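You operate a simulated robot arm through the tools that you are given. There is no shell and no other tool. Be economical: measure what you need, move in short steps, check, and stop when the job is done.

You run a simulated two-armed robot. Do the job below in one go: nothing can be reset, and whatever is moved stays where it is left.

TASK
On the far end of the grey table, fold the blue cloth in half, so that its two short edges meet.

Only the result counts: the job must be done as asked and must still hold three seconds after the hand-in. Knocking over, shifting, dropping, spilling or breaking anything else fails it. Flat cloth is picked up by pressing the open fingertips on it (5 to 10 N) and closing them slowly along it; thin cloth reads only 2 to 8 mm in the jaws.

THE ROBOT
Two 7-joint arms with four-finger grippers on one trunk, on a base that drives. Base frame: it is fixed to the floor where the robot stands at the start and does not move with it; the origin is under the middle of the robot, x ahead of it, y to its left, z up; the surface under the hand at the start is at about z = 750. Lengths are in mm, angles in rad, forces in N, time in s.
The left shoulder is at the start at [40, 181, 1130], the right one opposite. With the tool pointing down near the work surface each hand reaches from about 300 to 820 mm from the robot's upright axis, wherever it stands, measured 20 degrees to its own side. Places, roughly: far end of the grey table [600, -100, 800]. Payload 3.67 kg a hand.
Tool frame (each hand has its own): the origin (TCP) lies between the finger pads and is the grasp point; the fingertips stand 28 mm ahead of it; z points along the fingers, y is the line along which they close. The gripper opens to 112 mm. The gripper's body begins 73 mm behind the TCP.
Orientation is that of the tool frame in the base frame, as a unit quaternion [w, x, y, z]. With the fingers straight down and closing along the base's y, the tool's x points along the base's -x, its y along +y and its z along -z.

THE INTERFACE
- The arms move only by the tool servo_tool. It takes "left_moves", "right_moves" or both (then of equal length, played together; a hand with none holds still); each is a list of rows, each a list of 3 entries, a list of its own where there are three numbers: the gripper command, from -1 (fully open) to 1 (shut), values between in proportion, then the shift along the tool's x, y, z in mm, then the turn, a rotation vector about the tool's x, y, z in rad. In form: [[grip, [x, y, z], [wx, wy, wz]], ...]. A call has 1 to 20 rows; each row shifts and turns the commanded pose from where the row before left it, along the tool's axes as they then stand. Each row takes 0.2 s and may step no farther than 50 mm and 0.15 rad from the row before; otherwise, or with a gripper value out of range, the whole call is refused. Where a pose cannot be reached the arm comes as near as it can. A force on the tool above 40 N (or 10 N above the force at the start of the call, whichever is more), or a blocked arm, ends the call early, and 0.2 s more pass. Each finger halts on what it meets, pressing with about 40 N; the grip force reading is that of the motor and also rises with nothing between the fingers. The clock runs only during rows and for 0.2 s after the last one: add rows that do not move to give the fingers time. It gives the time, the measured TCP pose, the force on the tool (base axes), the opening and the grip force at its end, in the units of the frame above (readings bear some noise), with the torque about the TCP (base axes, N m) and any sound that the robot's microphone picked up.
- Cameras (640 x 400 px; columns grow to the right, rows downward): "scene" is now at [109.7, -31.9, 1348]; the picture's right is [-0.33, -0.94, 0.00], its down [-0.70, 0.24, -0.67] and it looks along [0.63, -0.22, -0.74] (base axes); focal length 293 px, centre (320, 200). "left" rides on the left gripper at [60, 18, -104] in its tool frame; the picture's right is [-0.29, 0.96, 0.00], its down [-0.80, -0.24, -0.55] and it looks along [-0.53, -0.16, 0.83] (tool axes); focal length 234 px, centre (320, 200). "right" rides on the right gripper at [60, -18, -104] in its tool frame; the picture's right is [0.29, 0.96, 0.00], its down [-0.80, 0.24, -0.55] and it looks along [-0.53, 0.16, 0.83] (tool axes); focal length 234 px, centre (320, 200). There is no depth. A picture from a camera that has moved, and an enlarged one, comes with that camera's place and axes in the base frame and with its lens. The place of the scene camera against the robot may be out by one fixed shift of up to 25 mm in any direction.
- snapshot(camera): a new picture of that camera. No time passes.
- slide_trunk(by): slides the trunk up (or, below 0, down) by that many mm; the arms and the scene camera ride with it, the base frame stays. It gives what a move gives, with no picture.
- roll_base(legs): drives the robot by 1 to 6 legs, each [ahead, left, turn to the left] in mm, mm and rad, along the robot's own axes; the way and the turn of a leg run together, so that a leg with both is an arc; at most 1500 mm and 3.142 rad a leg. The arms and the cameras ride along, it lands a little off, and it stops where it bumps. It gives what a move gives.
- head_to(pan, tilt): turns the head with the scene camera to pan (to the left, within 1.501 rad either way) and tilt (down, from -0.506 to 1.204), counted from straight ahead of the robot. It gives what a move gives.
- inspect(camera, box): a new picture of the part [left, top, right, bottom] of that camera's present view, enlarged. No time passes.
- finish_job(): hands the job in; it is judged then, once.

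Work in short steps. Places have to be worked out from the pictures, the camera data and where the tool is seen: move nearer, look again, correct. Check each grasp and each placing, and mend what went wrong. You have 120 turns and 108 pictures in all, those below and enlarged ones among them. Open the grippers and draw the arms clear of the work before you hand the job in, unless the task says otherwise.

The tools are called after "Request:" as name(argument=value, ...) on one line, values as JSON. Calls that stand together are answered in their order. servo_tool: Moves the arms, as the interface text tells. Its arguments: {"type":"object","properties":{"left_moves":{"type":"array"},"right_moves":{"type":"array"}},"required":[]} The other tools are called the same way: slide_trunk (by) slides the trunk up or down; roll_base (legs) drives the base; head_to (pan, tilt) turns the head that bears the scene camera; snapshot (camera) takes a picture; inspect (camera, box) takes an enlarged picture of a part of a camera's view; finish_job () hands the job in.

At the start:

```text
time_s: 0.0
left_tool_pos: [564.5, 152.7, 938.6]
left_orientation: [0.0, -0.001, 1.0, 0.0]
left_force: [0.7, 0.3, 0.4]
left_wrist_torque: [0.0, -0.01, 0.02]
left_grip_width: 112.0
left_grasp_force: 0.1
right_tool_pos: [538.3, -381.2, 950.1]
right_orientation: [0.001, -0.001, 1.0, 0.0]
right_force: [0.1, 0.0, 0.9]
right_wrist_torque: [0.02, 0.01, -0.01]
right_grip_width: 112.1
right_grasp_force: 0.0
trunk travel left (down, up): [-250.0, 264.0]
robot x, y, heading: [-1.1, 0.4, -0.006]
head pan, tilt: [-0.335, 0.838]
```

scene: 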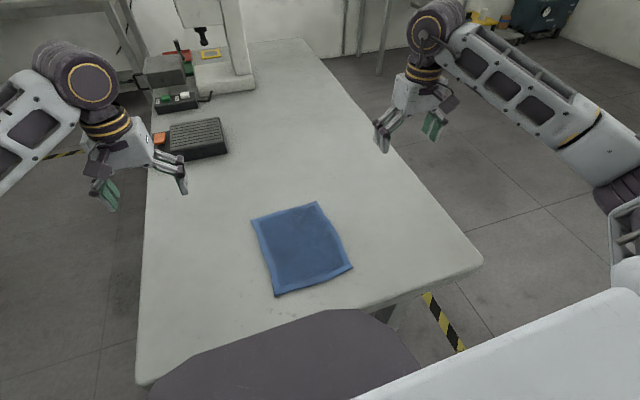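
right: 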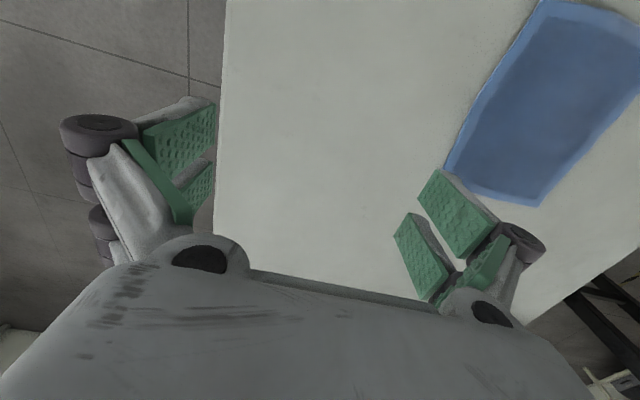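
left: 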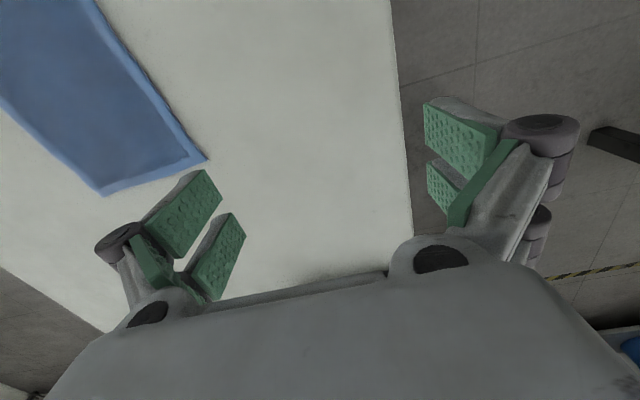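

The blue cloth lies about x 391–622, y −211…−20, with its short edges (about 180 mm) near and far. I drive sideways to the right so that it is centred between the arms.

Request:
roll_base(legs=[[0, -112, 0]])

```text
time_s: 1.2
left_tool_pos: [564.6, 41.0, 940.0]
left_orientation: [0.0, -0.001, 1.0, 0.0]
left_force: [0.3, -0.5, 1.2]
left_wrist_torque: [0.01, 0.01, -0.02]
left_grip_width: 112.1
left_grasp_force: 0.1
right_tool_pos: [536.3, -493.9, 950.0]
right_orientation: [-0.001, 0.0, 1.0, 0.0]
right_force: [-0.4, 0.5, 0.2]
right_wrist_torque: [0.05, 0.02, -0.04]
right_grip_width: 111.9
right_grasp_force: 0.1
trunk travel left (down, up): [-250.0, 264.0]
robot x, y, heading: [-0.7, -111.3, -0.002]
head pan, tilt: [-0.335, 0.838]
```

Now at y −111. I centre the head and look with the scene and left cameras.

Request:
head_to(pan=0, tilt=0.9)

Request:
snapshot(camera="scene")

Request:
snapshot(camera="left")

```text
time_s: 2.0
left_tool_pos: [563.4, 42.5, 938.3]
left_orientation: [0.0, 0.0, 1.0, 0.0]
left_force: [-0.4, 0.4, 0.5]
left_wrist_torque: [-0.01, 0.01, 0.02]
left_grip_width: 112.1
left_grasp_force: 0.0
right_tool_pos: [538.3, -492.8, 950.7]
right_orientation: [0.001, -0.001, 1.0, 0.0]
right_force: [-0.7, -0.6, 0.1]
right_wrist_torque: [0.03, 0.02, -0.03]
right_grip_width: 111.9
right_grasp_force: 0.1
trunk travel left (down, up): [-250.0, 264.0]
robot x, y, heading: [1.0, -115.0, 0.002]
head pan, tilt: [0.0, 0.901]
```

```text
104 pictures are left
camera scene: at [110.8, -116.3, 1343.1], right [0.0, -1.0, 0.0], down [-0.78, 0.0, -0.62], along [0.62, 0.0, -0.78], focal length 293 px, centre (320, 200)
```

scene: 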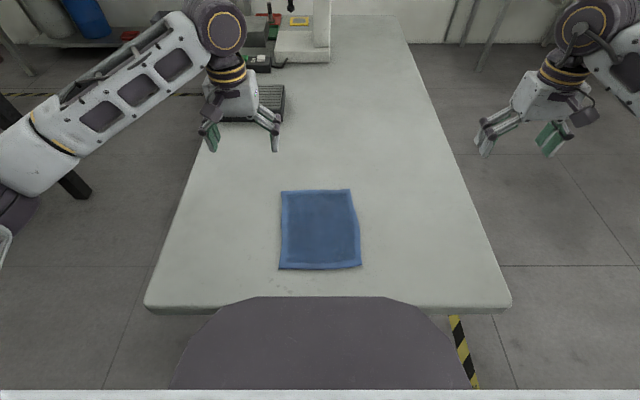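

```text
103 pictures are left
camera left: at [504.0, 61.5, 1044.0], right [0.29, 0.96, 0.0], down [0.8, -0.24, 0.55], along [0.53, -0.16, -0.83], focal length 234 px, centre (320, 200)
```

left: 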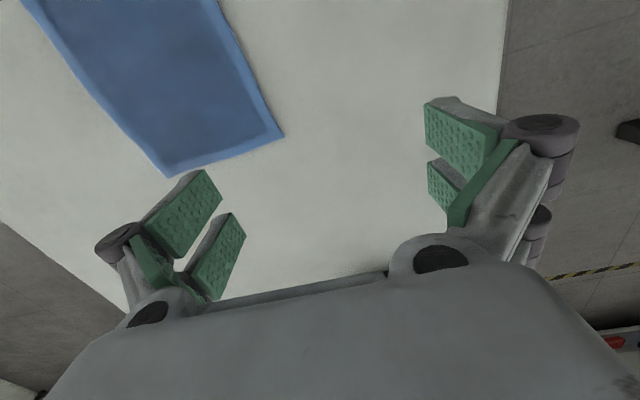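

By the wrist camera the far edge is near x≈586 (y −10…−194). I back off 80 mm for comfortable reach.

Request:
roll_base(legs=[[-80, 0, 0]])

```text
time_s: 3.1
left_tool_pos: [483.7, 42.3, 939.9]
left_orientation: [0.002, 0.0, 1.0, 0.0]
left_force: [-0.8, 0.5, -0.8]
left_wrist_torque: [0.02, -0.03, 0.0]
left_grip_width: 112.0
left_grasp_force: 0.0
right_tool_pos: [458.3, -491.9, 951.2]
right_orientation: [0.001, -0.001, 1.0, 0.001]
right_force: [0.2, 0.1, -0.8]
right_wrist_torque: [-0.01, -0.03, 0.04]
right_grip_width: 112.0
right_grasp_force: 0.1
trunk travel left (down, up): [-250.0, 264.0]
robot x, y, heading: [-78.7, -109.7, -0.001]
head pan, tilt: [0.0, 0.901]
```

Turn both hands a quarter so the fingers close along x with the cameras on the outside, and part-close the grippers to about 40 mm.

Request:
servo_tool(left_moves=[[0.3, [0, 0, 0], [0, 0, 0.1428]], [0.3, [0, 0, 0], [0, 0, 0.1428]], [0.3, [0, 0, 0], [0, 0, 0.1428]], [0.3, [0, 0, 0], [0, 0, 0.1428]], [0.3, [0, 0, 0], [0, 0, 0.1428]], [0.3, [0, 0, 0], [0, 0, 0.1428]], [0.3, [0, 0, 0], [0, 0, 0.1428]], [0.3, [0, 0, 0], [0, 0, 0.1428]], [0.3, [0, 0, 0], [0, 0, 0.1428]], [0.3, [0, 0, 0], [0, 0, 0.1428]], [0.3, [0, 0, 0], [0, 0, 0.1428]]], right_moves=[[0.3, [0, 0, 0], [0, 0, -0.1428]], [0.3, [0, 0, 0], [0, 0, -0.1428]], [0.3, [0, 0, 0], [0, 0, -0.1428]], [0.3, [0, 0, 0], [0, 0, -0.1428]], [0.3, [0, 0, 0], [0, 0, -0.1428]], [0.3, [0, 0, 0], [0, 0, -0.1428]], [0.3, [0, 0, 0], [0, 0, -0.1428]], [0.3, [0, 0, 0], [0, 0, -0.1428]], [0.3, [0, 0, 0], [0, 0, -0.1428]], [0.3, [0, 0, 0], [0, 0, -0.1428]], [0.3, [0, 0, 0], [0, 0, -0.1428]]])

Request:
snapshot(camera="left")

Request:
snapshot(camera="right")

Request:
snapshot(camera="scene")

```text
time_s: 5.5
left_tool_pos: [485.7, 42.3, 939.0]
left_orientation: [0.0, 0.708, 0.706, 0.0]
left_force: [-0.1, -0.2, 0.0]
left_wrist_torque: [-0.02, -0.03, -0.04]
left_grip_width: 39.3
left_grasp_force: 0.0
right_tool_pos: [427.4, -482.7, 952.7]
right_orientation: [0.001, -0.255, 0.967, -0.002]
right_force: [-0.2, 0.4, 0.4]
right_wrist_torque: [0.0, -0.02, -0.04]
right_grip_width: 39.2
right_grasp_force: 0.1
right hand out of reach, approached as far as the arm can: row 4, 5, 6, 7, 8, 9, 10, 11
trunk travel left (down, up): [-250.0, 264.0]
robot x, y, heading: [-78.0, -111.2, -0.001]
head pan, tilt: [0.0, 0.901]
```

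```text
102 pictures are left
camera left: at [503.2, 102.8, 1043.9], right [0.96, -0.29, 0.0], down [-0.24, -0.8, 0.55], along [-0.16, -0.53, -0.83], focal length 234 px, centre (320, 200)
```

left: 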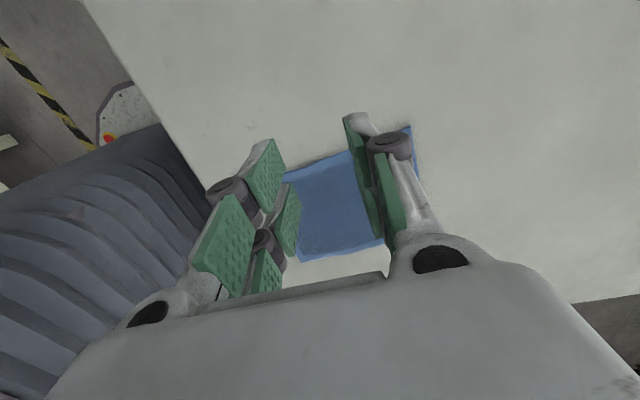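

```text
101 pictures are left
camera right: at [382.0, -528.1, 1056.7], right [-0.72, 0.69, -0.01], down [0.57, 0.6, 0.55], along [0.39, 0.4, -0.83], focal length 234 px, centre (320, 200)
```

right: 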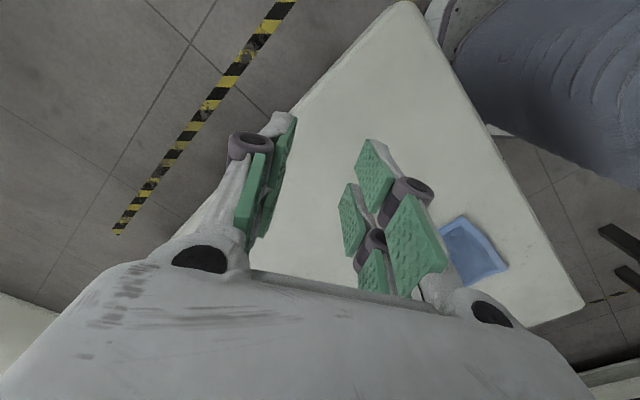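

```text
100 pictures are left
camera scene: at [32.0, -116.6, 1343.1], right [0.0, -1.0, 0.0], down [-0.78, 0.0, -0.62], along [0.62, 0.0, -0.78], focal length 293 px, centre (320, 200)
```

scene: 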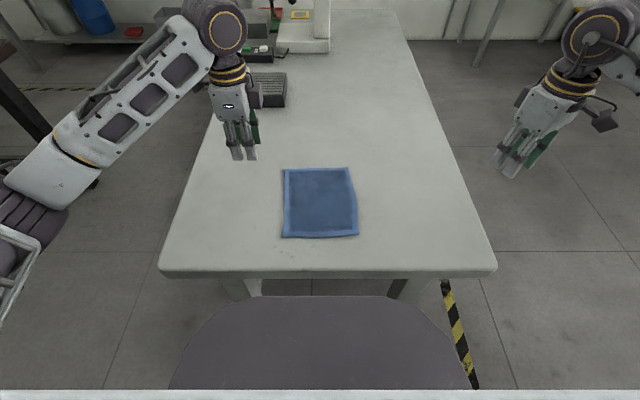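

The right hand ran out of reach far to the side, so it needs to come inward first. I make a small test move to see which frame the command stands in.

Request:
servo_tool(right_moves=[[0.3, [-40, 0, 0], [0, 0, 0]], [0.3, [-40, 0, 0], [0, 0, 0]]])

```text
time_s: 6.1
left_tool_pos: [487.0, 41.7, 938.4]
left_orientation: [-0.001, 0.707, 0.707, 0.0]
left_force: [-0.8, 0.3, 0.2]
left_wrist_torque: [-0.03, 0.01, -0.02]
left_grip_width: 39.3
left_grasp_force: 0.1
right_tool_pos: [496.4, -443.7, 953.0]
right_orientation: [0.001, -0.255, 0.967, -0.003]
right_force: [0.2, 0.0, 0.5]
right_wrist_torque: [-0.01, 0.01, -0.03]
right_grip_width: 39.2
right_grasp_force: 0.0
trunk travel left (down, up): [-250.0, 264.0]
robot x, y, heading: [-76.7, -111.3, -0.004]
head pan, tilt: [0.0, 0.901]
```

Commands start from the actual pose. I move the right hand inward to about (430, −300), then finish the turn.

Request:
servo_tool(right_moves=[[0.3, [-3.3, 39.3, 0], [0, 0, 0]], [0.3, [-3.3, 39.3, 0], [0, 0, 0]], [0.3, [-3.3, 39.3, 0], [0, 0, 0]], [0.3, [-3.3, 39.3, 0], [0, 0, 0]], [0.3, [0, 0, 0], [0, 0, -0.132]], [0.3, [0, 0, 0], [0, 0, -0.132]], [0.3, [0, 0, 0], [0, 0, -0.132]], [0.3, [0, 0, 0], [0, 0, -0.132]], [0.3, [0, 0, 0], [0, 0, -0.132]], [0.3, [0, 0, 0], [0, 0, -0.132]], [0.3, [0, 0, 0], [0, 0, -0.132]], [0.3, [0, 0, 0], [0, 0, -0.132]]])

Request:
snapshot(camera="right")

```text
time_s: 8.7
left_tool_pos: [484.7, 43.4, 940.0]
left_orientation: [0.0, 0.707, 0.707, 0.0]
left_force: [-0.9, -0.6, 0.0]
left_wrist_torque: [0.0, 0.0, -0.05]
left_grip_width: 39.2
left_grasp_force: 0.0
right_tool_pos: [394.2, -290.8, 967.3]
right_orientation: [-0.004, -0.475, 0.88, -0.005]
right_force: [-0.4, -0.2, 0.7]
right_wrist_torque: [0.01, -0.02, -0.04]
right_grip_width: 39.5
right_grasp_force: 0.1
right hand out of reach, approached as far as the arm can: row 8, 9, 10, 11, 12
trunk travel left (down, up): [-250.0, 264.0]
robot x, y, heading: [-77.3, -108.4, 0.001]
head pan, tilt: [0.0, 0.901]
```

```text
99 pictures are left
camera right: at [375.9, -349.7, 1071.4], right [-0.96, 0.28, 0.0], down [0.24, 0.81, 0.54], along [0.15, 0.52, -0.84], focal length 234 px, centre (320, 200)
```

right: 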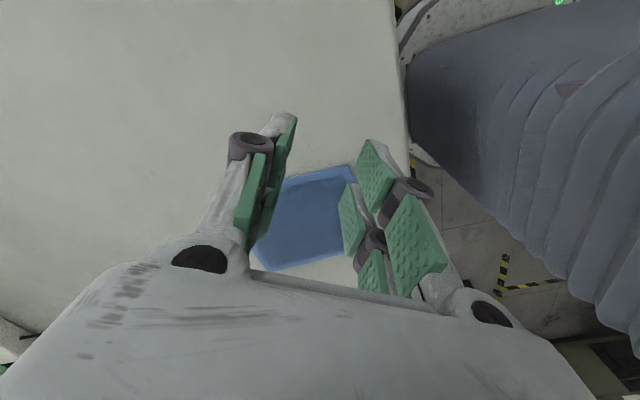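

The right wrist limit is about 57° there, so I use 45° on both hands, which gives a diagonal pinch at each corner. Cloth corners by the wrist cameras: near-left (361, −24), near-right (373, −202), far-left (584, −12), far-right (589, −194). I bring both hands above the near corners.

Request:
servo_tool(left_moves=[[0.4, [0, 0, 0], [0, 0, -0.131]], [0.4, [0, 0, 0], [0, 0, -0.131]], [0.4, [0, 0, 0], [0, 0, -0.131]], [0.4, [0, 0, 0], [0, 0, -0.131]], [0.4, [0, 0, 0], [0, 0, -0.131]], [0.4, [0, 0, 0], [0, 0, -0.131]], [0.4, [1.6, -33, 18], [0, 0, 0]], [0.4, [1.6, -33, 18], [0, 0, 0]], [0.4, [1.6, -33, 18], [0, 0, 0]], [0.4, [1.6, -33, 18], [0, 0, 0]]], right_moves=[[0.4, [0, 0, 0], [0, 0, 0.1]], [0.4, [0, 0, 0], [0, 0, 0.105]], [0.4, [-10, 9.6, 12], [0, 0, 0]], [0.4, [-10, 9.6, 12], [0, 0, 0]], [0.4, [-10, 9.6, 12], [0, 0, 0]], [0.4, [-10, 9.6, 12], [0, 0, 0]], [0.4, [-10, 9.6, 12], [0, 0, 0]], [0.4, [-10, 9.6, 12], [0, 0, 0]], [0.4, [-10, 9.6, 12], [0, 0, 0]], [0.4, [-10, 9.6, 12], [0, 0, 0]]])

Request:
snapshot(camera="left")

Request:
snapshot(camera="right")

Request:
snapshot(camera="scene")

```text
time_s: 10.9
left_tool_pos: [388.5, -47.8, 866.5]
left_orientation: [0.0, 0.382, 0.924, -0.001]
left_force: [0.8, 1.0, 0.1]
left_wrist_torque: [0.02, 0.05, -0.03]
left_grip_width: 33.6
left_grasp_force: 0.0
right_tool_pos: [397.7, -181.3, 869.7]
right_orientation: [-0.004, -0.382, 0.924, -0.005]
right_force: [-0.6, -0.3, 0.4]
right_wrist_torque: [0.02, 0.02, 0.04]
right_grip_width: 33.5
right_grasp_force: 0.0
trunk travel left (down, up): [-250.0, 264.0]
robot x, y, heading: [-78.2, -107.7, -0.001]
head pan, tilt: [0.0, 0.901]
```

```text
98 pictures are left
camera left: at [358.2, 8.4, 971.9], right [0.88, 0.48, 0.0], down [0.4, -0.73, 0.55], along [0.26, -0.49, -0.83], focal length 234 px, centre (320, 200)
```

left: 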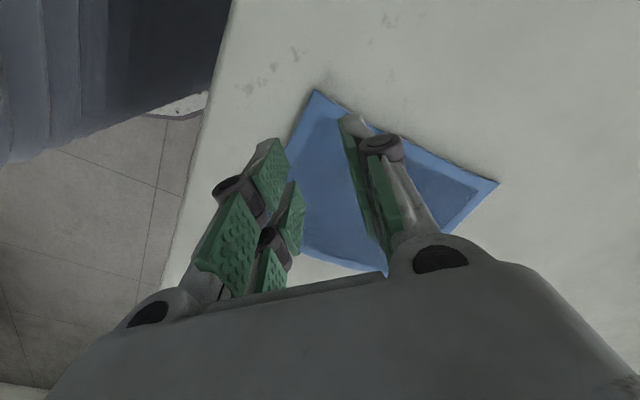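

```text
97 pictures are left
camera right: at [367.9, -235.3, 973.7], right [-0.88, 0.47, 0.0], down [0.4, 0.74, 0.54], along [0.26, 0.48, -0.84], focal length 234 px, centre (320, 200)
```

right: 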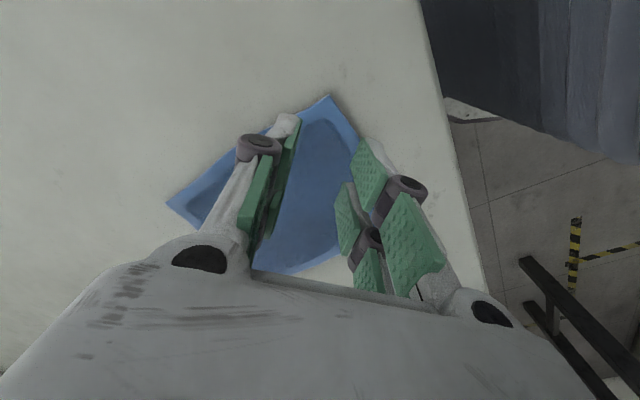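

```text
96 pictures are left
camera scene: at [31.8, -116.6, 1343.1], right [0.0, -1.0, 0.0], down [-0.78, 0.0, -0.62], along [0.62, 0.0, -0.78], focal length 293 px, centre (320, 200)
```

scene: 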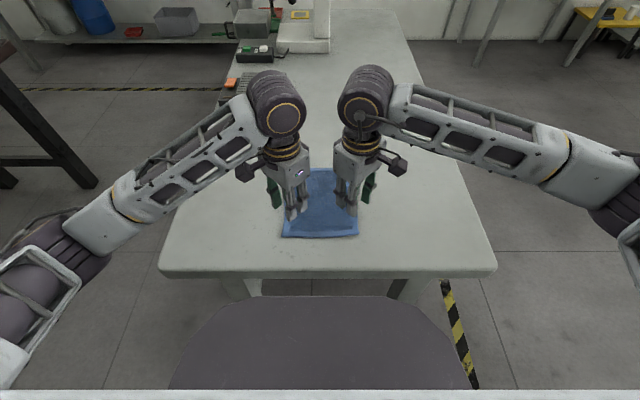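

Refined corners: near-left (369, −24), near-right (377, −200), far-left (586, −10), far-right (593, −186), so the fold shift is about (217, 14). I trim the positions and go down to just above the cloth.

Request:
servo_tool(left_moves=[[0.4, [-4.6, 4.6, 20], [0, 0, 0]], [0.4, [0, 0, 20], [0, 0, 0]], [0.4, [0, 0, 20], [0, 0, 0]], [0.4, [0, 0, 18], [0, 0, 0]]], right_moves=[[0.4, [-5.7, 0, 20], [0, 0, 0]], [0.4, [0, 0, 20], [0, 0, 0]], [0.4, [0, 0, 20], [0, 0, 0]], [0.4, [0, 0, 21], [0, 0, 0]]])

Request:
snapshot(camera="left")

Request:
snapshot(camera="right")

```text
time_s: 11.9
left_tool_pos: [394.8, -47.9, 788.7]
left_orientation: [0.0, 0.381, 0.924, -0.001]
left_force: [0.0, -0.7, -0.4]
left_wrist_torque: [0.0, -0.07, 0.0]
left_grip_width: 33.7
left_grasp_force: 0.1
right_tool_pos: [401.0, -179.0, 788.1]
right_orientation: [-0.005, -0.383, 0.924, -0.006]
right_force: [-0.7, 0.0, 0.2]
right_wrist_torque: [0.02, -0.02, 0.0]
right_grip_width: 33.4
right_grasp_force: 0.1
trunk travel left (down, up): [-250.0, 264.0]
robot x, y, heading: [-77.4, -112.3, 0.0]
head pan, tilt: [0.0, 0.901]
```

```text
95 pictures are left
camera left: at [364.4, 8.7, 893.5], right [0.88, 0.47, 0.0], down [0.4, -0.73, 0.55], along [0.26, -0.49, -0.83], focal length 234 px, centre (320, 200)
```

left: 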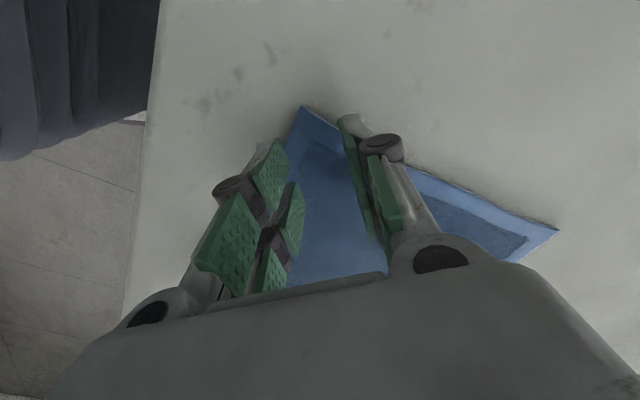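

```text
94 pictures are left
camera right: at [370.9, -232.5, 892.4], right [-0.88, 0.47, 0.0], down [0.4, 0.74, 0.54], along [0.26, 0.48, -0.84], focal length 234 px, centre (320, 200)
```

right: 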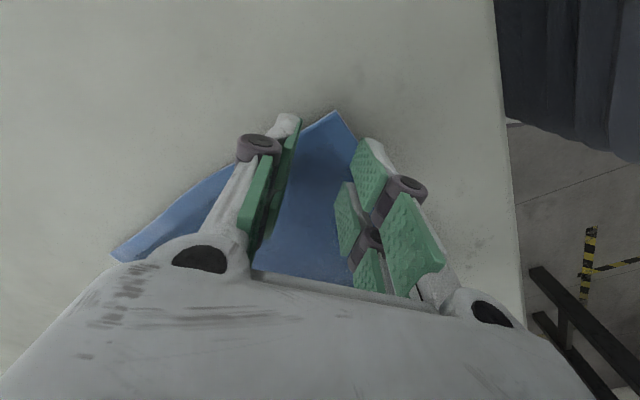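

Both fingertips stand over their corners, about 10 mm up. I press down in small steps.

Request:
servo_tool(left_moves=[[0.4, [0, 0, 3], [0, 0, 0]], [0.4, [0, 0, 3], [0, 0, 0]], [0.4, [0, 0, 2], [0, 0, 0]]], right_moves=[[0.4, [0, 0, 3], [0, 0, 0]], [0.4, [0, 0, 3], [0, 0, 0]], [0.4, [0, 0, 2], [0, 0, 0]]])

```text
time_s: 12.7
left_tool_pos: [393.7, -46.8, 780.1]
left_orientation: [0.001, 0.382, 0.924, 0.0]
left_force: [0.2, 0.9, 2.0]
left_wrist_torque: [-0.03, -0.03, 0.02]
left_grip_width: 33.4
left_grasp_force: 0.1
right_tool_pos: [401.5, -177.1, 781.9]
right_orientation: [-0.003, -0.382, 0.924, -0.004]
right_force: [-0.7, -0.2, 5.1]
right_wrist_torque: [0.05, 0.0, -0.03]
right_grip_width: 33.6
right_grasp_force: 0.0
trunk travel left (down, up): [-250.0, 264.0]
robot x, y, heading: [-81.3, -110.8, 0.001]
head pan, tilt: [0.0, 0.901]
```

Contact has begun (left 2 N, right 5 N). I press a little more.

Request:
servo_tool(left_moves=[[0.4, [0, 0, 1.2], [0, 0, 0]], [0.4, [0, 0, 0], [0, 0, 0]]], right_moves=[[0.4, [0, 0, 0.4], [0, 0, 0]], [0.4, [0, 0, 0], [0, 0, 0]]])

```text
time_s: 13.3
left_tool_pos: [393.6, -47.8, 780.0]
left_orientation: [0.001, 0.382, 0.924, 0.0]
left_force: [2.1, -0.8, 8.3]
left_wrist_torque: [-0.06, -0.07, 0.0]
left_grip_width: 33.4
left_grasp_force: 0.0
right_tool_pos: [400.2, -178.8, 781.3]
right_orientation: [-0.004, -0.383, 0.924, -0.003]
right_force: [1.3, 0.2, 6.8]
right_wrist_torque: [0.03, -0.06, 0.0]
right_grip_width: 33.5
right_grasp_force: 0.0
trunk travel left (down, up): [-250.0, 264.0]
robot x, y, heading: [-79.5, -115.0, -0.002]
head pan, tilt: [0.0, 0.901]
```

Forces are 8 N and 7 N. I close both slowly along the cloth.

Request:
servo_tool(left_moves=[[0.46, [0, 0, 0], [0, 0, 0]], [0.52, [0, 0, 0], [0, 0, 0]], [0.58, [0, 0, 0], [0, 0, 0]], [0.64, [0, 0, 0], [0, 0, 0]], [0.7, [0, 0, 0], [0, 0, 0]], [0.76, [0, 0, 0], [0, 0, 0]], [0.82, [0, 0, 0], [0, 0, 0]], [0.88, [0, 0, 0], [0, 0, 0]], [0.94, [0, 0, 0], [0, 0, 0]], [1, [0, 0, 0], [0, 0, 0]], [1, [0, 0, 0], [0, 0, 0]], [1, [0, 0, 0], [0, 0, 0]]], right_moves=[[0.46, [0, 0, 0], [0, 0, 0]], [0.52, [0, 0, 0], [0, 0, 0]], [0.58, [0, 0, 0], [0, 0, 0]], [0.64, [0, 0, 0], [0, 0, 0]], [0.7, [0, 0, 0], [0, 0, 0]], [0.76, [0, 0, 0], [0, 0, 0]], [0.82, [0, 0, 0], [0, 0, 0]], [0.88, [0, 0, 0], [0, 0, 0]], [0.94, [0, 0, 0], [0, 0, 0]], [1, [0, 0, 0], [0, 0, 0]], [1, [0, 0, 0], [0, 0, 0]], [1, [0, 0, 0], [0, 0, 0]]])

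Request:
snapshot(camera="left")

Request:
snapshot(camera="right")

```text
time_s: 15.9
left_tool_pos: [393.5, -45.9, 780.0]
left_orientation: [0.0, 0.382, 0.924, 0.0]
left_force: [-0.8, -3.8, 4.9]
left_wrist_torque: [-0.12, -0.01, -0.04]
left_grip_width: 4.1
left_grasp_force: 40.3
right_tool_pos: [400.3, -178.6, 780.7]
right_orientation: [-0.004, -0.383, 0.924, -0.004]
right_force: [-0.4, 3.3, 2.2]
right_wrist_torque: [0.09, -0.03, 0.03]
right_grip_width: 3.2
right_grasp_force: 40.5
trunk travel left (down, up): [-250.0, 264.0]
robot x, y, heading: [-79.9, -112.6, -0.004]
head pan, tilt: [0.0, 0.901]
```

```text
93 pictures are left
camera left: at [363.3, 9.1, 884.9], right [0.88, 0.47, 0.0], down [0.39, -0.73, 0.55], along [0.26, -0.49, -0.83], focal length 234 px, centre (320, 200)
```

left: 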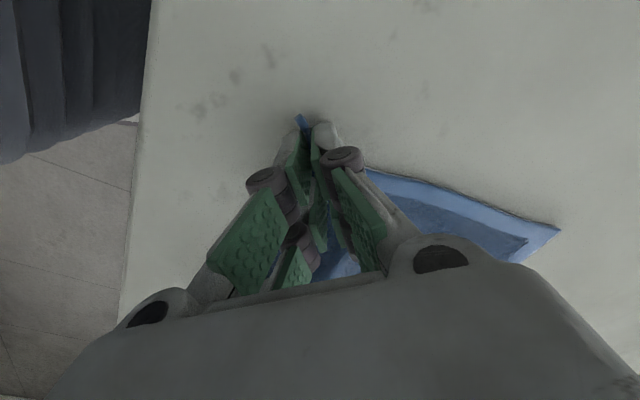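

```text
92 pictures are left
camera right: at [370.6, -232.3, 884.5], right [-0.88, 0.47, 0.0], down [0.4, 0.74, 0.54], along [0.26, 0.48, -0.84], focal length 234 px, centre (320, 200)
```

right: 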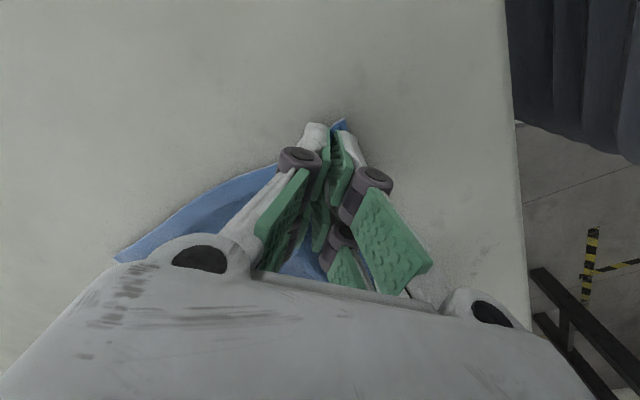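

Both corners are held (4.1 and 3.2 mm) and the far edge has not moved. I lift along the first half of the fold arc.

Request:
servo_tool(left_moves=[[1, [-1.4, 1.6, -19.5], [0, 0, 0]], [1, [-4.0, 4.6, -18.8], [0, 0, 0]], [1, [-6.7, 7.6, -17.3], [0, 0, 0]], [1, [-8.9, 10.2, -15.1], [0, 0, 0]], [1, [-10.8, 12.3, -12.4], [0, 0, 0]], [1, [-12.4, 14.1, -9.3], [0, 0, 0]], [1, [-13.5, 15.3, -5.7], [0, 0, 0]], [1, [-14.0, 16.0, -1.9], [0, 0, 0]]], right_moves=[[1, [-1.6, -1.4, -19.5], [0, 0, 0]], [1, [-4.6, -4.0, -18.8], [0, 0, 0]], [1, [-7.6, -6.7, -17.3], [0, 0, 0]], [1, [-10.2, -8.9, -15.1], [0, 0, 0]], [1, [-12.3, -10.8, -12.4], [0, 0, 0]], [1, [-14.1, -12.4, -9.3], [0, 0, 0]], [1, [-15.3, -13.5, -5.7], [0, 0, 0]], [1, [-16.0, -14.0, -1.9], [0, 0, 0]]])

Request:
snapshot(camera="scene")

Request:
snapshot(camera="left")

Request:
snapshot(camera="right")

```text
time_s: 17.7
left_tool_pos: [502.7, -39.3, 880.0]
left_orientation: [-0.001, 0.383, 0.924, 0.0]
left_force: [0.6, -1.9, -1.8]
left_wrist_torque: [-0.05, -0.04, -0.04]
left_grip_width: 3.6
left_grasp_force: 39.9
right_tool_pos: [510.5, -170.0, 878.5]
right_orientation: [-0.004, -0.383, 0.924, -0.005]
right_force: [0.1, 2.1, -0.4]
right_wrist_torque: [0.05, 0.01, 0.04]
right_grip_width: 3.0
right_grasp_force: 39.7
trunk travel left (down, up): [-250.0, 264.0]
robot x, y, heading: [-76.2, -108.6, 0.002]
head pan, tilt: [0.0, 0.901]
```

```text
91 pictures are left
camera scene: at [32.7, -116.5, 1343.0], right [0.0, -1.0, 0.0], down [-0.78, 0.0, -0.62], along [0.62, 0.0, -0.78], focal length 293 px, centre (320, 200)
```

scene: 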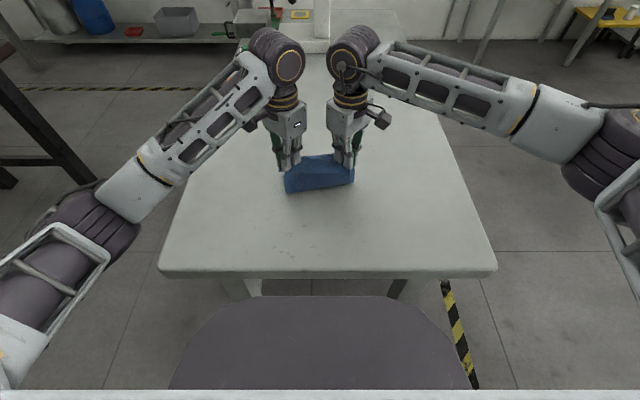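

```text
90 pictures are left
camera left: at [473.2, 16.2, 984.6], right [0.88, 0.47, 0.0], down [0.4, -0.73, 0.55], along [0.26, -0.49, -0.83], focal length 234 px, centre (320, 200)
```

left: 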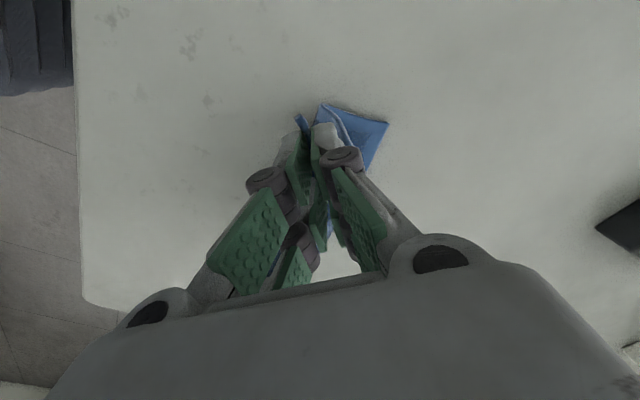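

```text
89 pictures are left
camera right: at [480.5, -224.1, 983.6], right [-0.88, 0.47, 0.0], down [0.4, 0.74, 0.54], along [0.26, 0.48, -0.84], focal length 234 px, centre (320, 200)
```

right: 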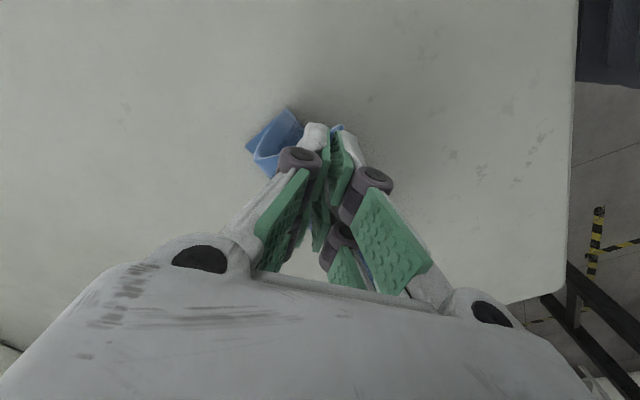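

Both corners are held and the cloth is folding, but the far-left corner may have slid back. I look closer before laying it down.

Request:
inspect(camera="left", box=[260, 80, 420, 180])

Request:
inspect(camera="right", box=[220, 80, 380, 180])

Request:
inspect(camera="scene", box=[240, 110, 400, 210])

```text
4.00 times, centred on (340, 130) of left
camera zoom: at [473.2, 16.2, 984.6], right [0.88, 0.47, 0.0], down [0.4, -0.73, 0.55], along [0.26, -0.49, -0.83], focal length 937 px, centre (240, 480)
```

zoom: 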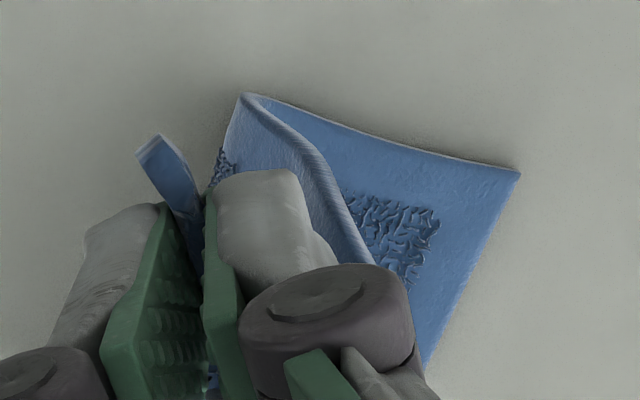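

```text
4.00 times, centred on (300, 130) of right
camera zoom: at [480.5, -224.1, 983.6], right [-0.88, 0.47, 0.0], down [0.4, 0.74, 0.54], along [0.26, 0.48, -0.84], focal length 937 px, centre (400, 480)
```

zoom: 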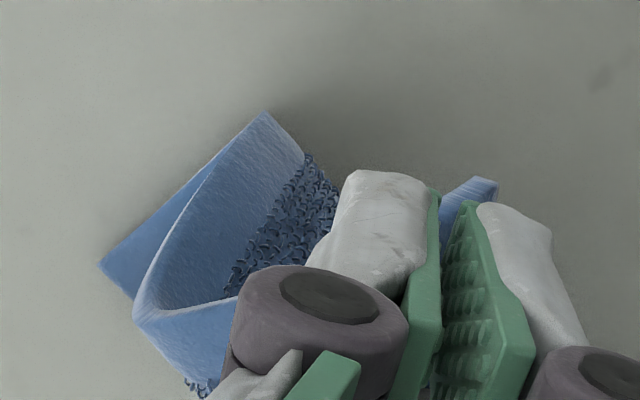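

```text
4.00 times, centred on (320, 160) of scene
camera zoom: at [32.7, -116.5, 1343.0], right [0.0, -1.0, 0.0], down [-0.78, 0.0, -0.62], along [0.62, 0.0, -0.78], focal length 1173 px, centre (320, 360)
```

zoom: 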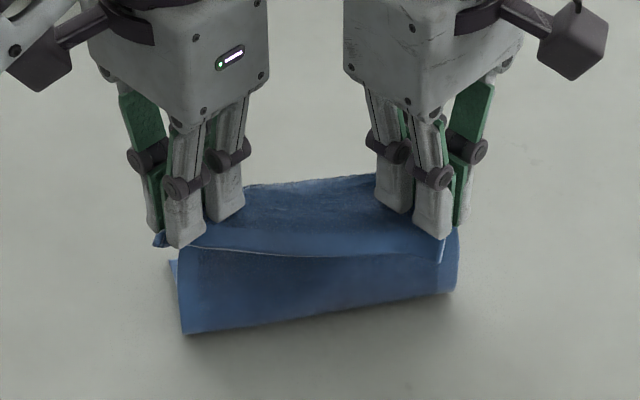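

The pinch holds the hem face-up, so the cloth makes an S-bend. To help the hem turn over, I pitch both hands so that the fingers point back toward the robot, and see how far that reaches.

Request:
servo_tool(left_moves=[[1, [0, 0, 0], [0.085, 0.085, 0]], [1, [0, 0, 0], [0.085, 0.085, 0]], [1, [0, 0, 0], [0.085, 0.085, 0]], [1, [0, 0, 0], [0.085, 0.085, 0]]], right_moves=[[1, [0, 0, 0], [-0.085, 0.085, 0]], [1, [0, 0, 0], [-0.085, 0.085, 0]], [1, [0, 0, 0], [-0.085, 0.085, 0]], [1, [0, 0, 0], [-0.085, 0.085, 0]]])

Request:
snapshot(camera="scene")

```text
time_s: 18.7
left_tool_pos: [503.0, -41.6, 879.8]
left_orientation: [-0.221, 0.372, 0.897, -0.094]
left_force: [-1.1, -17.5, -0.4]
left_wrist_torque: [-0.49, 0.02, -0.07]
left_grip_width: 3.9
left_grasp_force: 40.3
right_tool_pos: [495.8, -182.4, 876.1]
right_orientation: [-0.195, -0.372, 0.904, 0.077]
right_force: [2.2, 17.3, 1.5]
right_wrist_torque: [0.56, -0.06, -0.03]
right_grip_width: 3.0
right_grasp_force: 39.9
right hand out of reach, approached as far as the arm can: row 3, 4
trunk travel left (down, up): [-250.0, 264.0]
robot x, y, heading: [-77.5, -107.4, -0.002]
head pan, tilt: [0.0, 0.901]
```

```text
85 pictures are left
camera scene: at [33.0, -117.8, 1342.9], right [0.0, -1.0, 0.0], down [-0.78, 0.0, -0.62], along [0.62, 0.0, -0.78], focal length 293 px, centre (320, 200)
```

scene: 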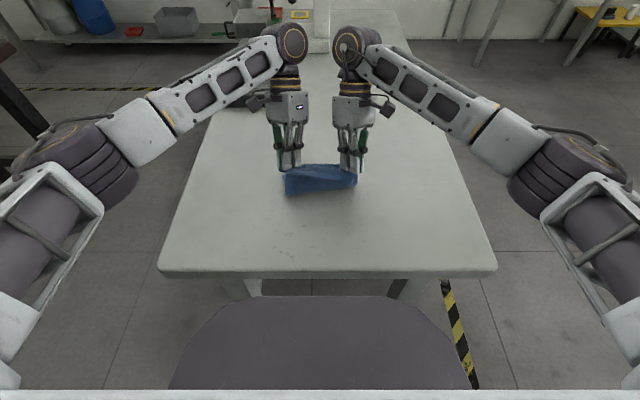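

The right arm hit its limit and stretched the cloth sideways (17 N). I undo the pitch and bring the right hand back in.

Request:
servo_tool(left_moves=[[1, [0, 0, 0], [-0.0855, -0.0855, 0]], [1, [0, 0, 0], [-0.0855, -0.0855, 0]], [1, [0, 0, 0], [-0.0855, -0.0855, 0]], [1, [0, 0, 0], [-0.0855, -0.0855, 0]]], right_moves=[[1, [-4.6, -0.7, 0], [0.0745, -0.0745, 0]], [1, [-4.6, -0.7, 0], [0.0745, -0.0745, 0]], [1, [-4.6, -0.7, 0], [0.0745, -0.0745, 0]], [1, [-4.6, -0.7, 0], [0.0745, -0.0745, 0]]])

Request:
snapshot(camera="left")

Request:
snapshot(camera="right")

```text
time_s: 19.7
left_tool_pos: [503.7, -39.9, 879.6]
left_orientation: [0.003, 0.382, 0.924, 0.001]
left_force: [1.0, -8.4, -1.0]
left_wrist_torque: [-0.29, 0.06, -0.09]
left_grip_width: 3.5
left_grasp_force: 40.1
right_tool_pos: [508.1, -175.1, 872.2]
right_orientation: [-0.003, -0.382, 0.924, -0.007]
right_force: [-0.7, 8.1, 1.9]
right_wrist_torque: [0.29, 0.02, 0.11]
right_grip_width: 2.7
right_grasp_force: 40.1
trunk travel left (down, up): [-250.0, 264.0]
robot x, y, heading: [-79.2, -114.7, -0.002]
head pan, tilt: [0.0, 0.901]
```

```text
84 pictures are left
camera left: at [471.8, 16.8, 985.1], right [0.88, 0.48, 0.0], down [0.39, -0.73, 0.56], along [0.27, -0.49, -0.83], focal length 234 px, centre (320, 200)
```

left: 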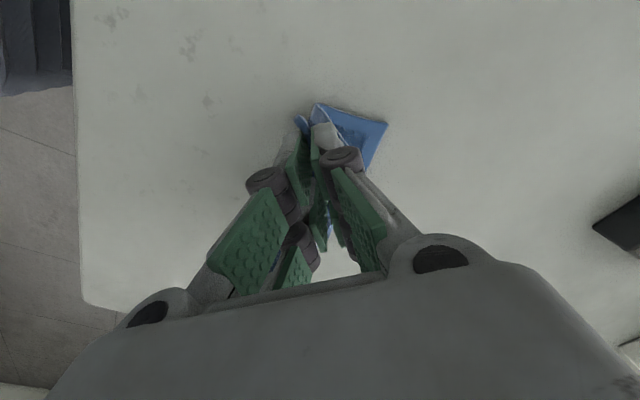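

```text
83 pictures are left
camera right: at [477.7, -228.8, 977.3], right [-0.88, 0.48, 0.0], down [0.4, 0.74, 0.54], along [0.26, 0.48, -0.84], focal length 234 px, centre (320, 200)
```

right: 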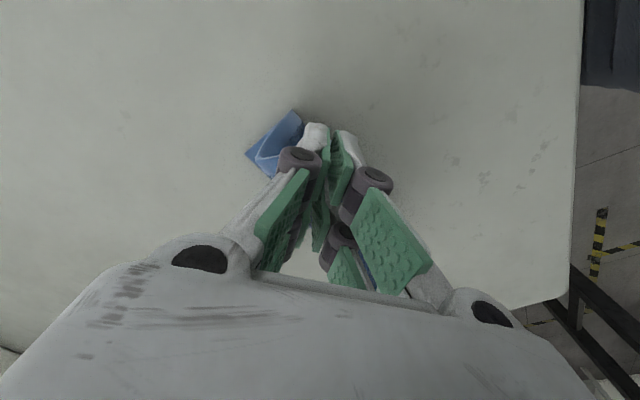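

Both corners are still held; the sideways pull is 8 N. I lower and retreat a little to roll the fold line back, so that the slack can then be pulled forward low over the table.

Request:
servo_tool(left_moves=[[1, [7.1, -7.1, 16.2], [0, 0, 0]], [1, [7.1, -7.1, 16.2], [0, 0, 0]], [1, [7.1, -7.1, 16.2], [0, 0, 0]], [1, [7.1, -7.1, 16.2], [0, 0, 0]], [1, [0, 0, 0], [0, 0, 0]]], right_moves=[[1, [2.8, 5.0, 14.2], [0, 0, 0]], [1, [2.8, 5.0, 14.2], [0, 0, 0]], [1, [2.8, 5.0, 14.2], [0, 0, 0]], [1, [2.8, 5.0, 14.2], [0, 0, 0]], [1, [0, 0, 0], [0, 0, 0]]])

Request:
inspect(camera="scene", box=[240, 110, 400, 240])

Request:
snapshot(camera="left")

Request:
snapshot(camera="right")

```text
time_s: 20.9
left_tool_pos: [462.9, -39.9, 814.4]
left_orientation: [0.001, 0.381, 0.924, 0.001]
left_force: [-0.1, -1.7, 1.0]
left_wrist_torque: [-0.1, 0.05, 0.04]
left_grip_width: 3.6
left_grasp_force: 40.0
right_tool_pos: [486.0, -168.2, 815.9]
right_orientation: [-0.004, -0.382, 0.924, -0.004]
right_force: [-0.4, 0.5, 1.2]
right_wrist_torque: [0.1, 0.02, 0.02]
right_grip_width: 2.9
right_grasp_force: 39.7
trunk travel left (down, up): [-250.0, 264.0]
robot x, y, heading: [-80.9, -111.2, 0.0]
head pan, tilt: [0.0, 0.901]
```

```text
3.08 times, centred on (320, 175) of scene
camera zoom: at [31.9, -116.6, 1343.1], right [0.0, -1.0, 0.0], down [-0.78, 0.0, -0.62], along [0.62, 0.0, -0.78], focal length 902 px, centre (320, 277)
```

zoom: 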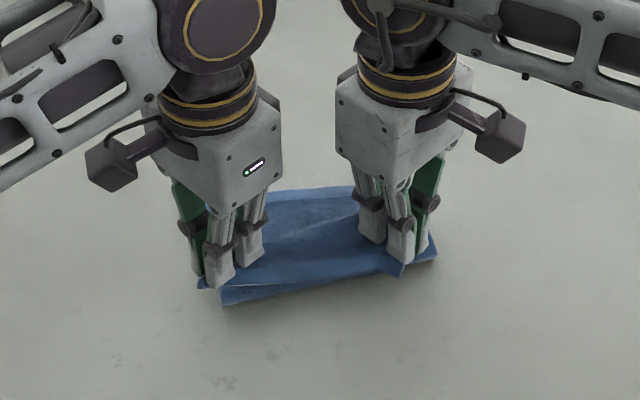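

```text
81 pictures are left
camera left: at [432.2, 16.2, 919.5], right [0.88, 0.47, 0.0], down [0.39, -0.73, 0.55], along [0.27, -0.49, -0.83], focal length 234 px, centre (320, 200)
```

left: 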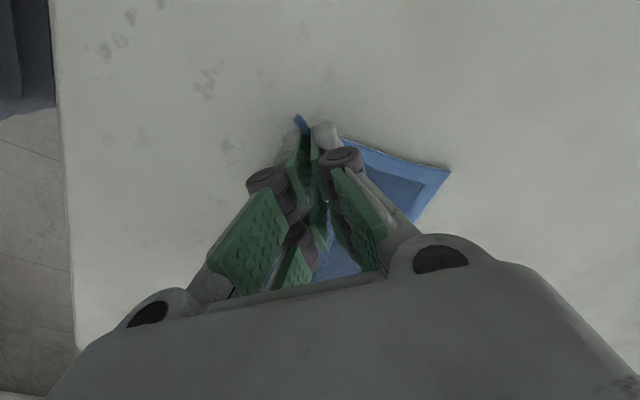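

```text
80 pictures are left
camera right: at [455.8, -222.7, 919.8], right [-0.88, 0.47, 0.0], down [0.4, 0.74, 0.54], along [0.26, 0.48, -0.84], focal length 234 px, centre (320, 200)
```

right: 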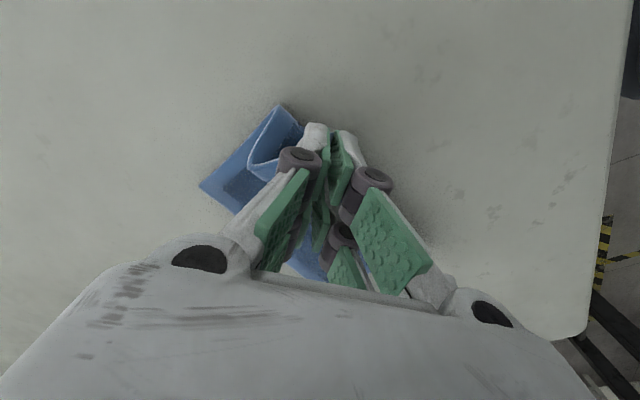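

The fold line now sits close to the middle (left about 445, right about 490), and the far corners are at (565, −9) and (588, −185). I pull the held edge forward low over the lower half.

Request:
servo_tool(left_moves=[[1, [-8.3, 10.1, 2], [0, 0, 0]], [1, [-8.3, 10.1, 2], [0, 0, 0]], [1, [-8.3, 10.1, 2], [0, 0, 0]], [1, [-8.3, 10.1, 2], [0, 0, 0]], [1, [-8.3, 10.1, 2], [0, 0, 0]], [1, [-8.3, 10.1, 2], [0, 0, 0]]], right_moves=[[1, [-9.5, -8.4, 2], [0, 0, 0]], [1, [-9.5, -8.4, 2], [0, 0, 0]], [1, [-9.5, -8.4, 2], [0, 0, 0]], [1, [-9.5, -8.4, 2], [0, 0, 0]], [1, [-9.5, -8.4, 2], [0, 0, 0]], [1, [-9.5, -8.4, 2], [0, 0, 0]]])

Request:
inspect(camera="scene", box=[240, 110, 400, 240])

Request:
inspect(camera="left", box=[220, 60, 480, 240])

Request:
inspect(camera="right", box=[160, 60, 420, 240])

```text
time_s: 22.3
left_tool_pos: [541.0, -32.3, 802.3]
left_orientation: [0.001, 0.382, 0.924, 0.0]
left_force: [1.1, -4.0, -0.5]
left_wrist_torque: [-0.16, 0.04, -0.02]
left_grip_width: 3.8
left_grasp_force: 40.3
right_tool_pos: [562.5, -165.0, 803.2]
right_orientation: [-0.003, -0.382, 0.924, -0.004]
right_force: [-0.8, 4.4, -0.2]
right_wrist_torque: [0.15, 0.07, 0.03]
right_grip_width: 2.6
right_grasp_force: 39.8
trunk travel left (down, up): [-250.0, 264.0]
robot x, y, heading: [-78.9, -109.1, -0.002]
head pan, tilt: [0.0, 0.901]
```

```text
3.08 times, centred on (320, 175) of scene
camera zoom: at [32.4, -116.5, 1343.1], right [0.0, -1.0, 0.0], down [-0.78, 0.0, -0.62], along [0.62, 0.0, -0.78], focal length 902 px, centre (320, 277)
```

zoom: 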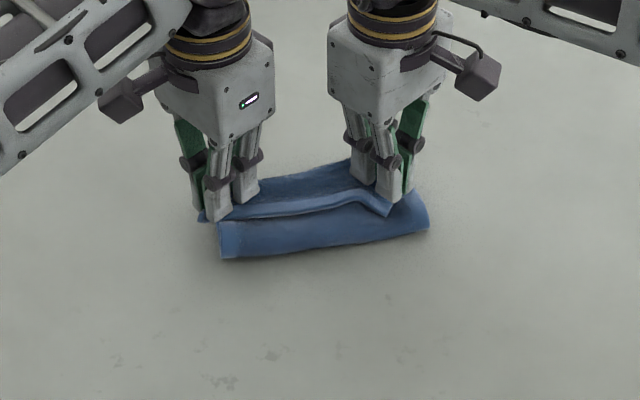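

```text
2.22 times, centred on (350, 150) of left
camera zoom: at [510.7, 23.8, 907.7], right [0.88, 0.47, 0.0], down [0.39, -0.73, 0.56], along [0.26, -0.49, -0.83], focal length 520 px, centre (253, 311)
```

zoom: 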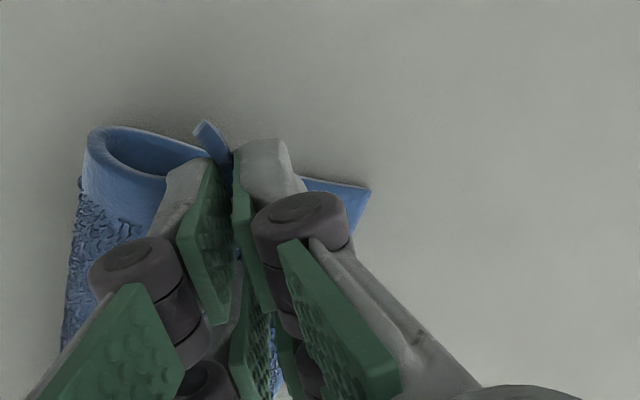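

```text
2.22 times, centred on (290, 150) of right
camera zoom: at [532.3, -217.9, 907.4], right [-0.88, 0.47, 0.0], down [0.4, 0.74, 0.54], along [0.26, 0.48, -0.84], focal length 520 px, centre (387, 311)
```

zoom: 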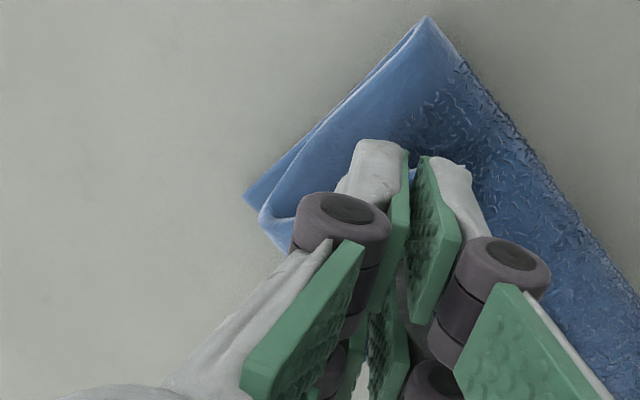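

The hem is still folded back on top with a lobe ahead of the fingers, and the fold line sits slightly too far forward. I ease back 30 mm and release to see how the lobe relaxes.

Request:
servo_tool(left_moves=[[1, [9.9, -11.3, 0], [0, 0, 0]], [1, [9.9, -11.3, 0], [0, 0, 0]], [1, [0, 0, 3], [0, 0, 0]], [0.8, [0, 0, 0], [0, 0, 0]], [0.6, [0, 0, 0], [0, 0, 0]], [0.4, [0, 0, 0], [0, 0, 0]], [0.4, [0, 0, 0], [0, 0, 0]]], right_moves=[[1, [10.2, 11, 0], [0, 0, 0]], [1, [10.2, 11, 0], [0, 0, 0]], [1, [0, 0, 3], [0, 0, 0]], [0.8, [0, 0, 0], [0, 0, 0]], [0.6, [0, 0, 0], [0, 0, 0]], [0.4, [0, 0, 0], [0, 0, 0]], [0.4, [0, 0, 0], [0, 0, 0]]])

Request:
inspect(camera="scene", box=[240, 110, 400, 240])

Request:
inspect(camera="left", box=[220, 60, 480, 240])

Request:
inspect(camera="right", box=[160, 60, 420, 240])

```text
time_s: 23.9
left_tool_pos: [510.7, -33.5, 800.6]
left_orientation: [0.001, 0.382, 0.924, 0.0]
left_force: [-0.3, 0.4, 0.1]
left_wrist_torque: [-0.02, 0.0, -0.02]
left_grip_width: 33.6
left_grasp_force: 0.0
right_tool_pos: [532.0, -162.7, 800.3]
right_orientation: [-0.004, -0.383, 0.924, -0.005]
right_force: [-0.5, 0.0, 0.2]
right_wrist_torque: [-0.04, -0.03, -0.03]
right_grip_width: 33.6
right_grasp_force: 0.0
trunk travel left (down, up): [-250.0, 264.0]
robot x, y, heading: [-79.8, -110.9, -0.003]
head pan, tilt: [0.0, 0.901]
```

```text
3.08 times, centred on (320, 175) of scene
camera zoom: at [31.8, -116.6, 1343.1], right [0.0, -1.0, 0.0], down [-0.78, 0.0, -0.62], along [0.62, 0.0, -0.78], focal length 902 px, centre (320, 277)
```

zoom: 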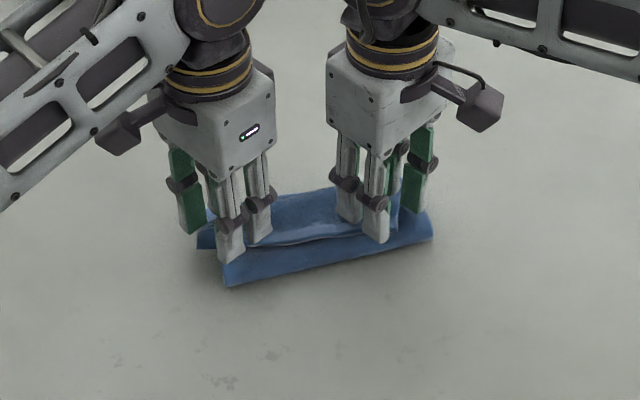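

```text
2.22 times, centred on (350, 150) of left
camera zoom: at [480.4, 22.2, 905.0], right [0.88, 0.47, 0.0], down [0.39, -0.73, 0.55], along [0.27, -0.49, -0.83], focal length 520 px, centre (253, 311)
```

zoom: 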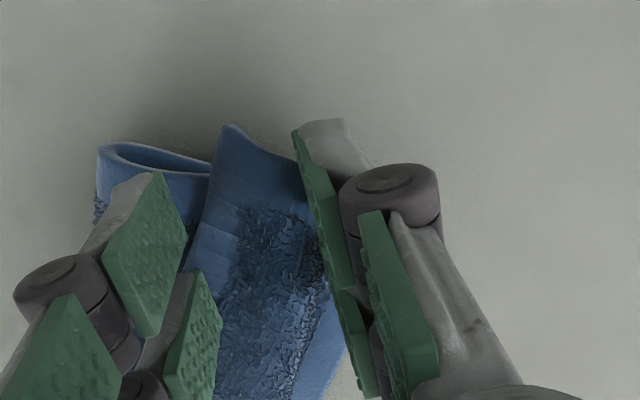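

```text
2.22 times, centred on (290, 150) of right
camera zoom: at [502.4, -216.7, 904.5], right [-0.88, 0.47, 0.0], down [0.4, 0.74, 0.54], along [0.26, 0.48, -0.84], focal length 520 px, centre (387, 311)
```

zoom: 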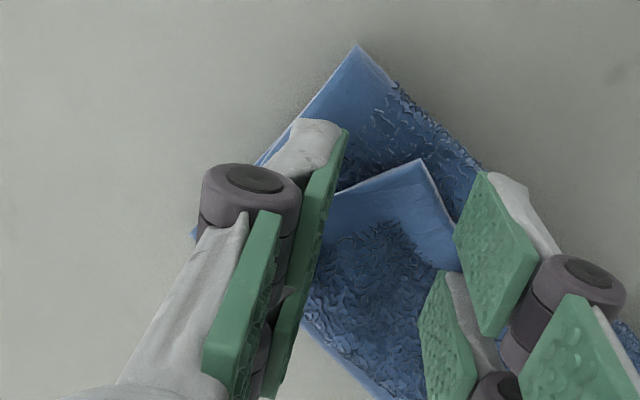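

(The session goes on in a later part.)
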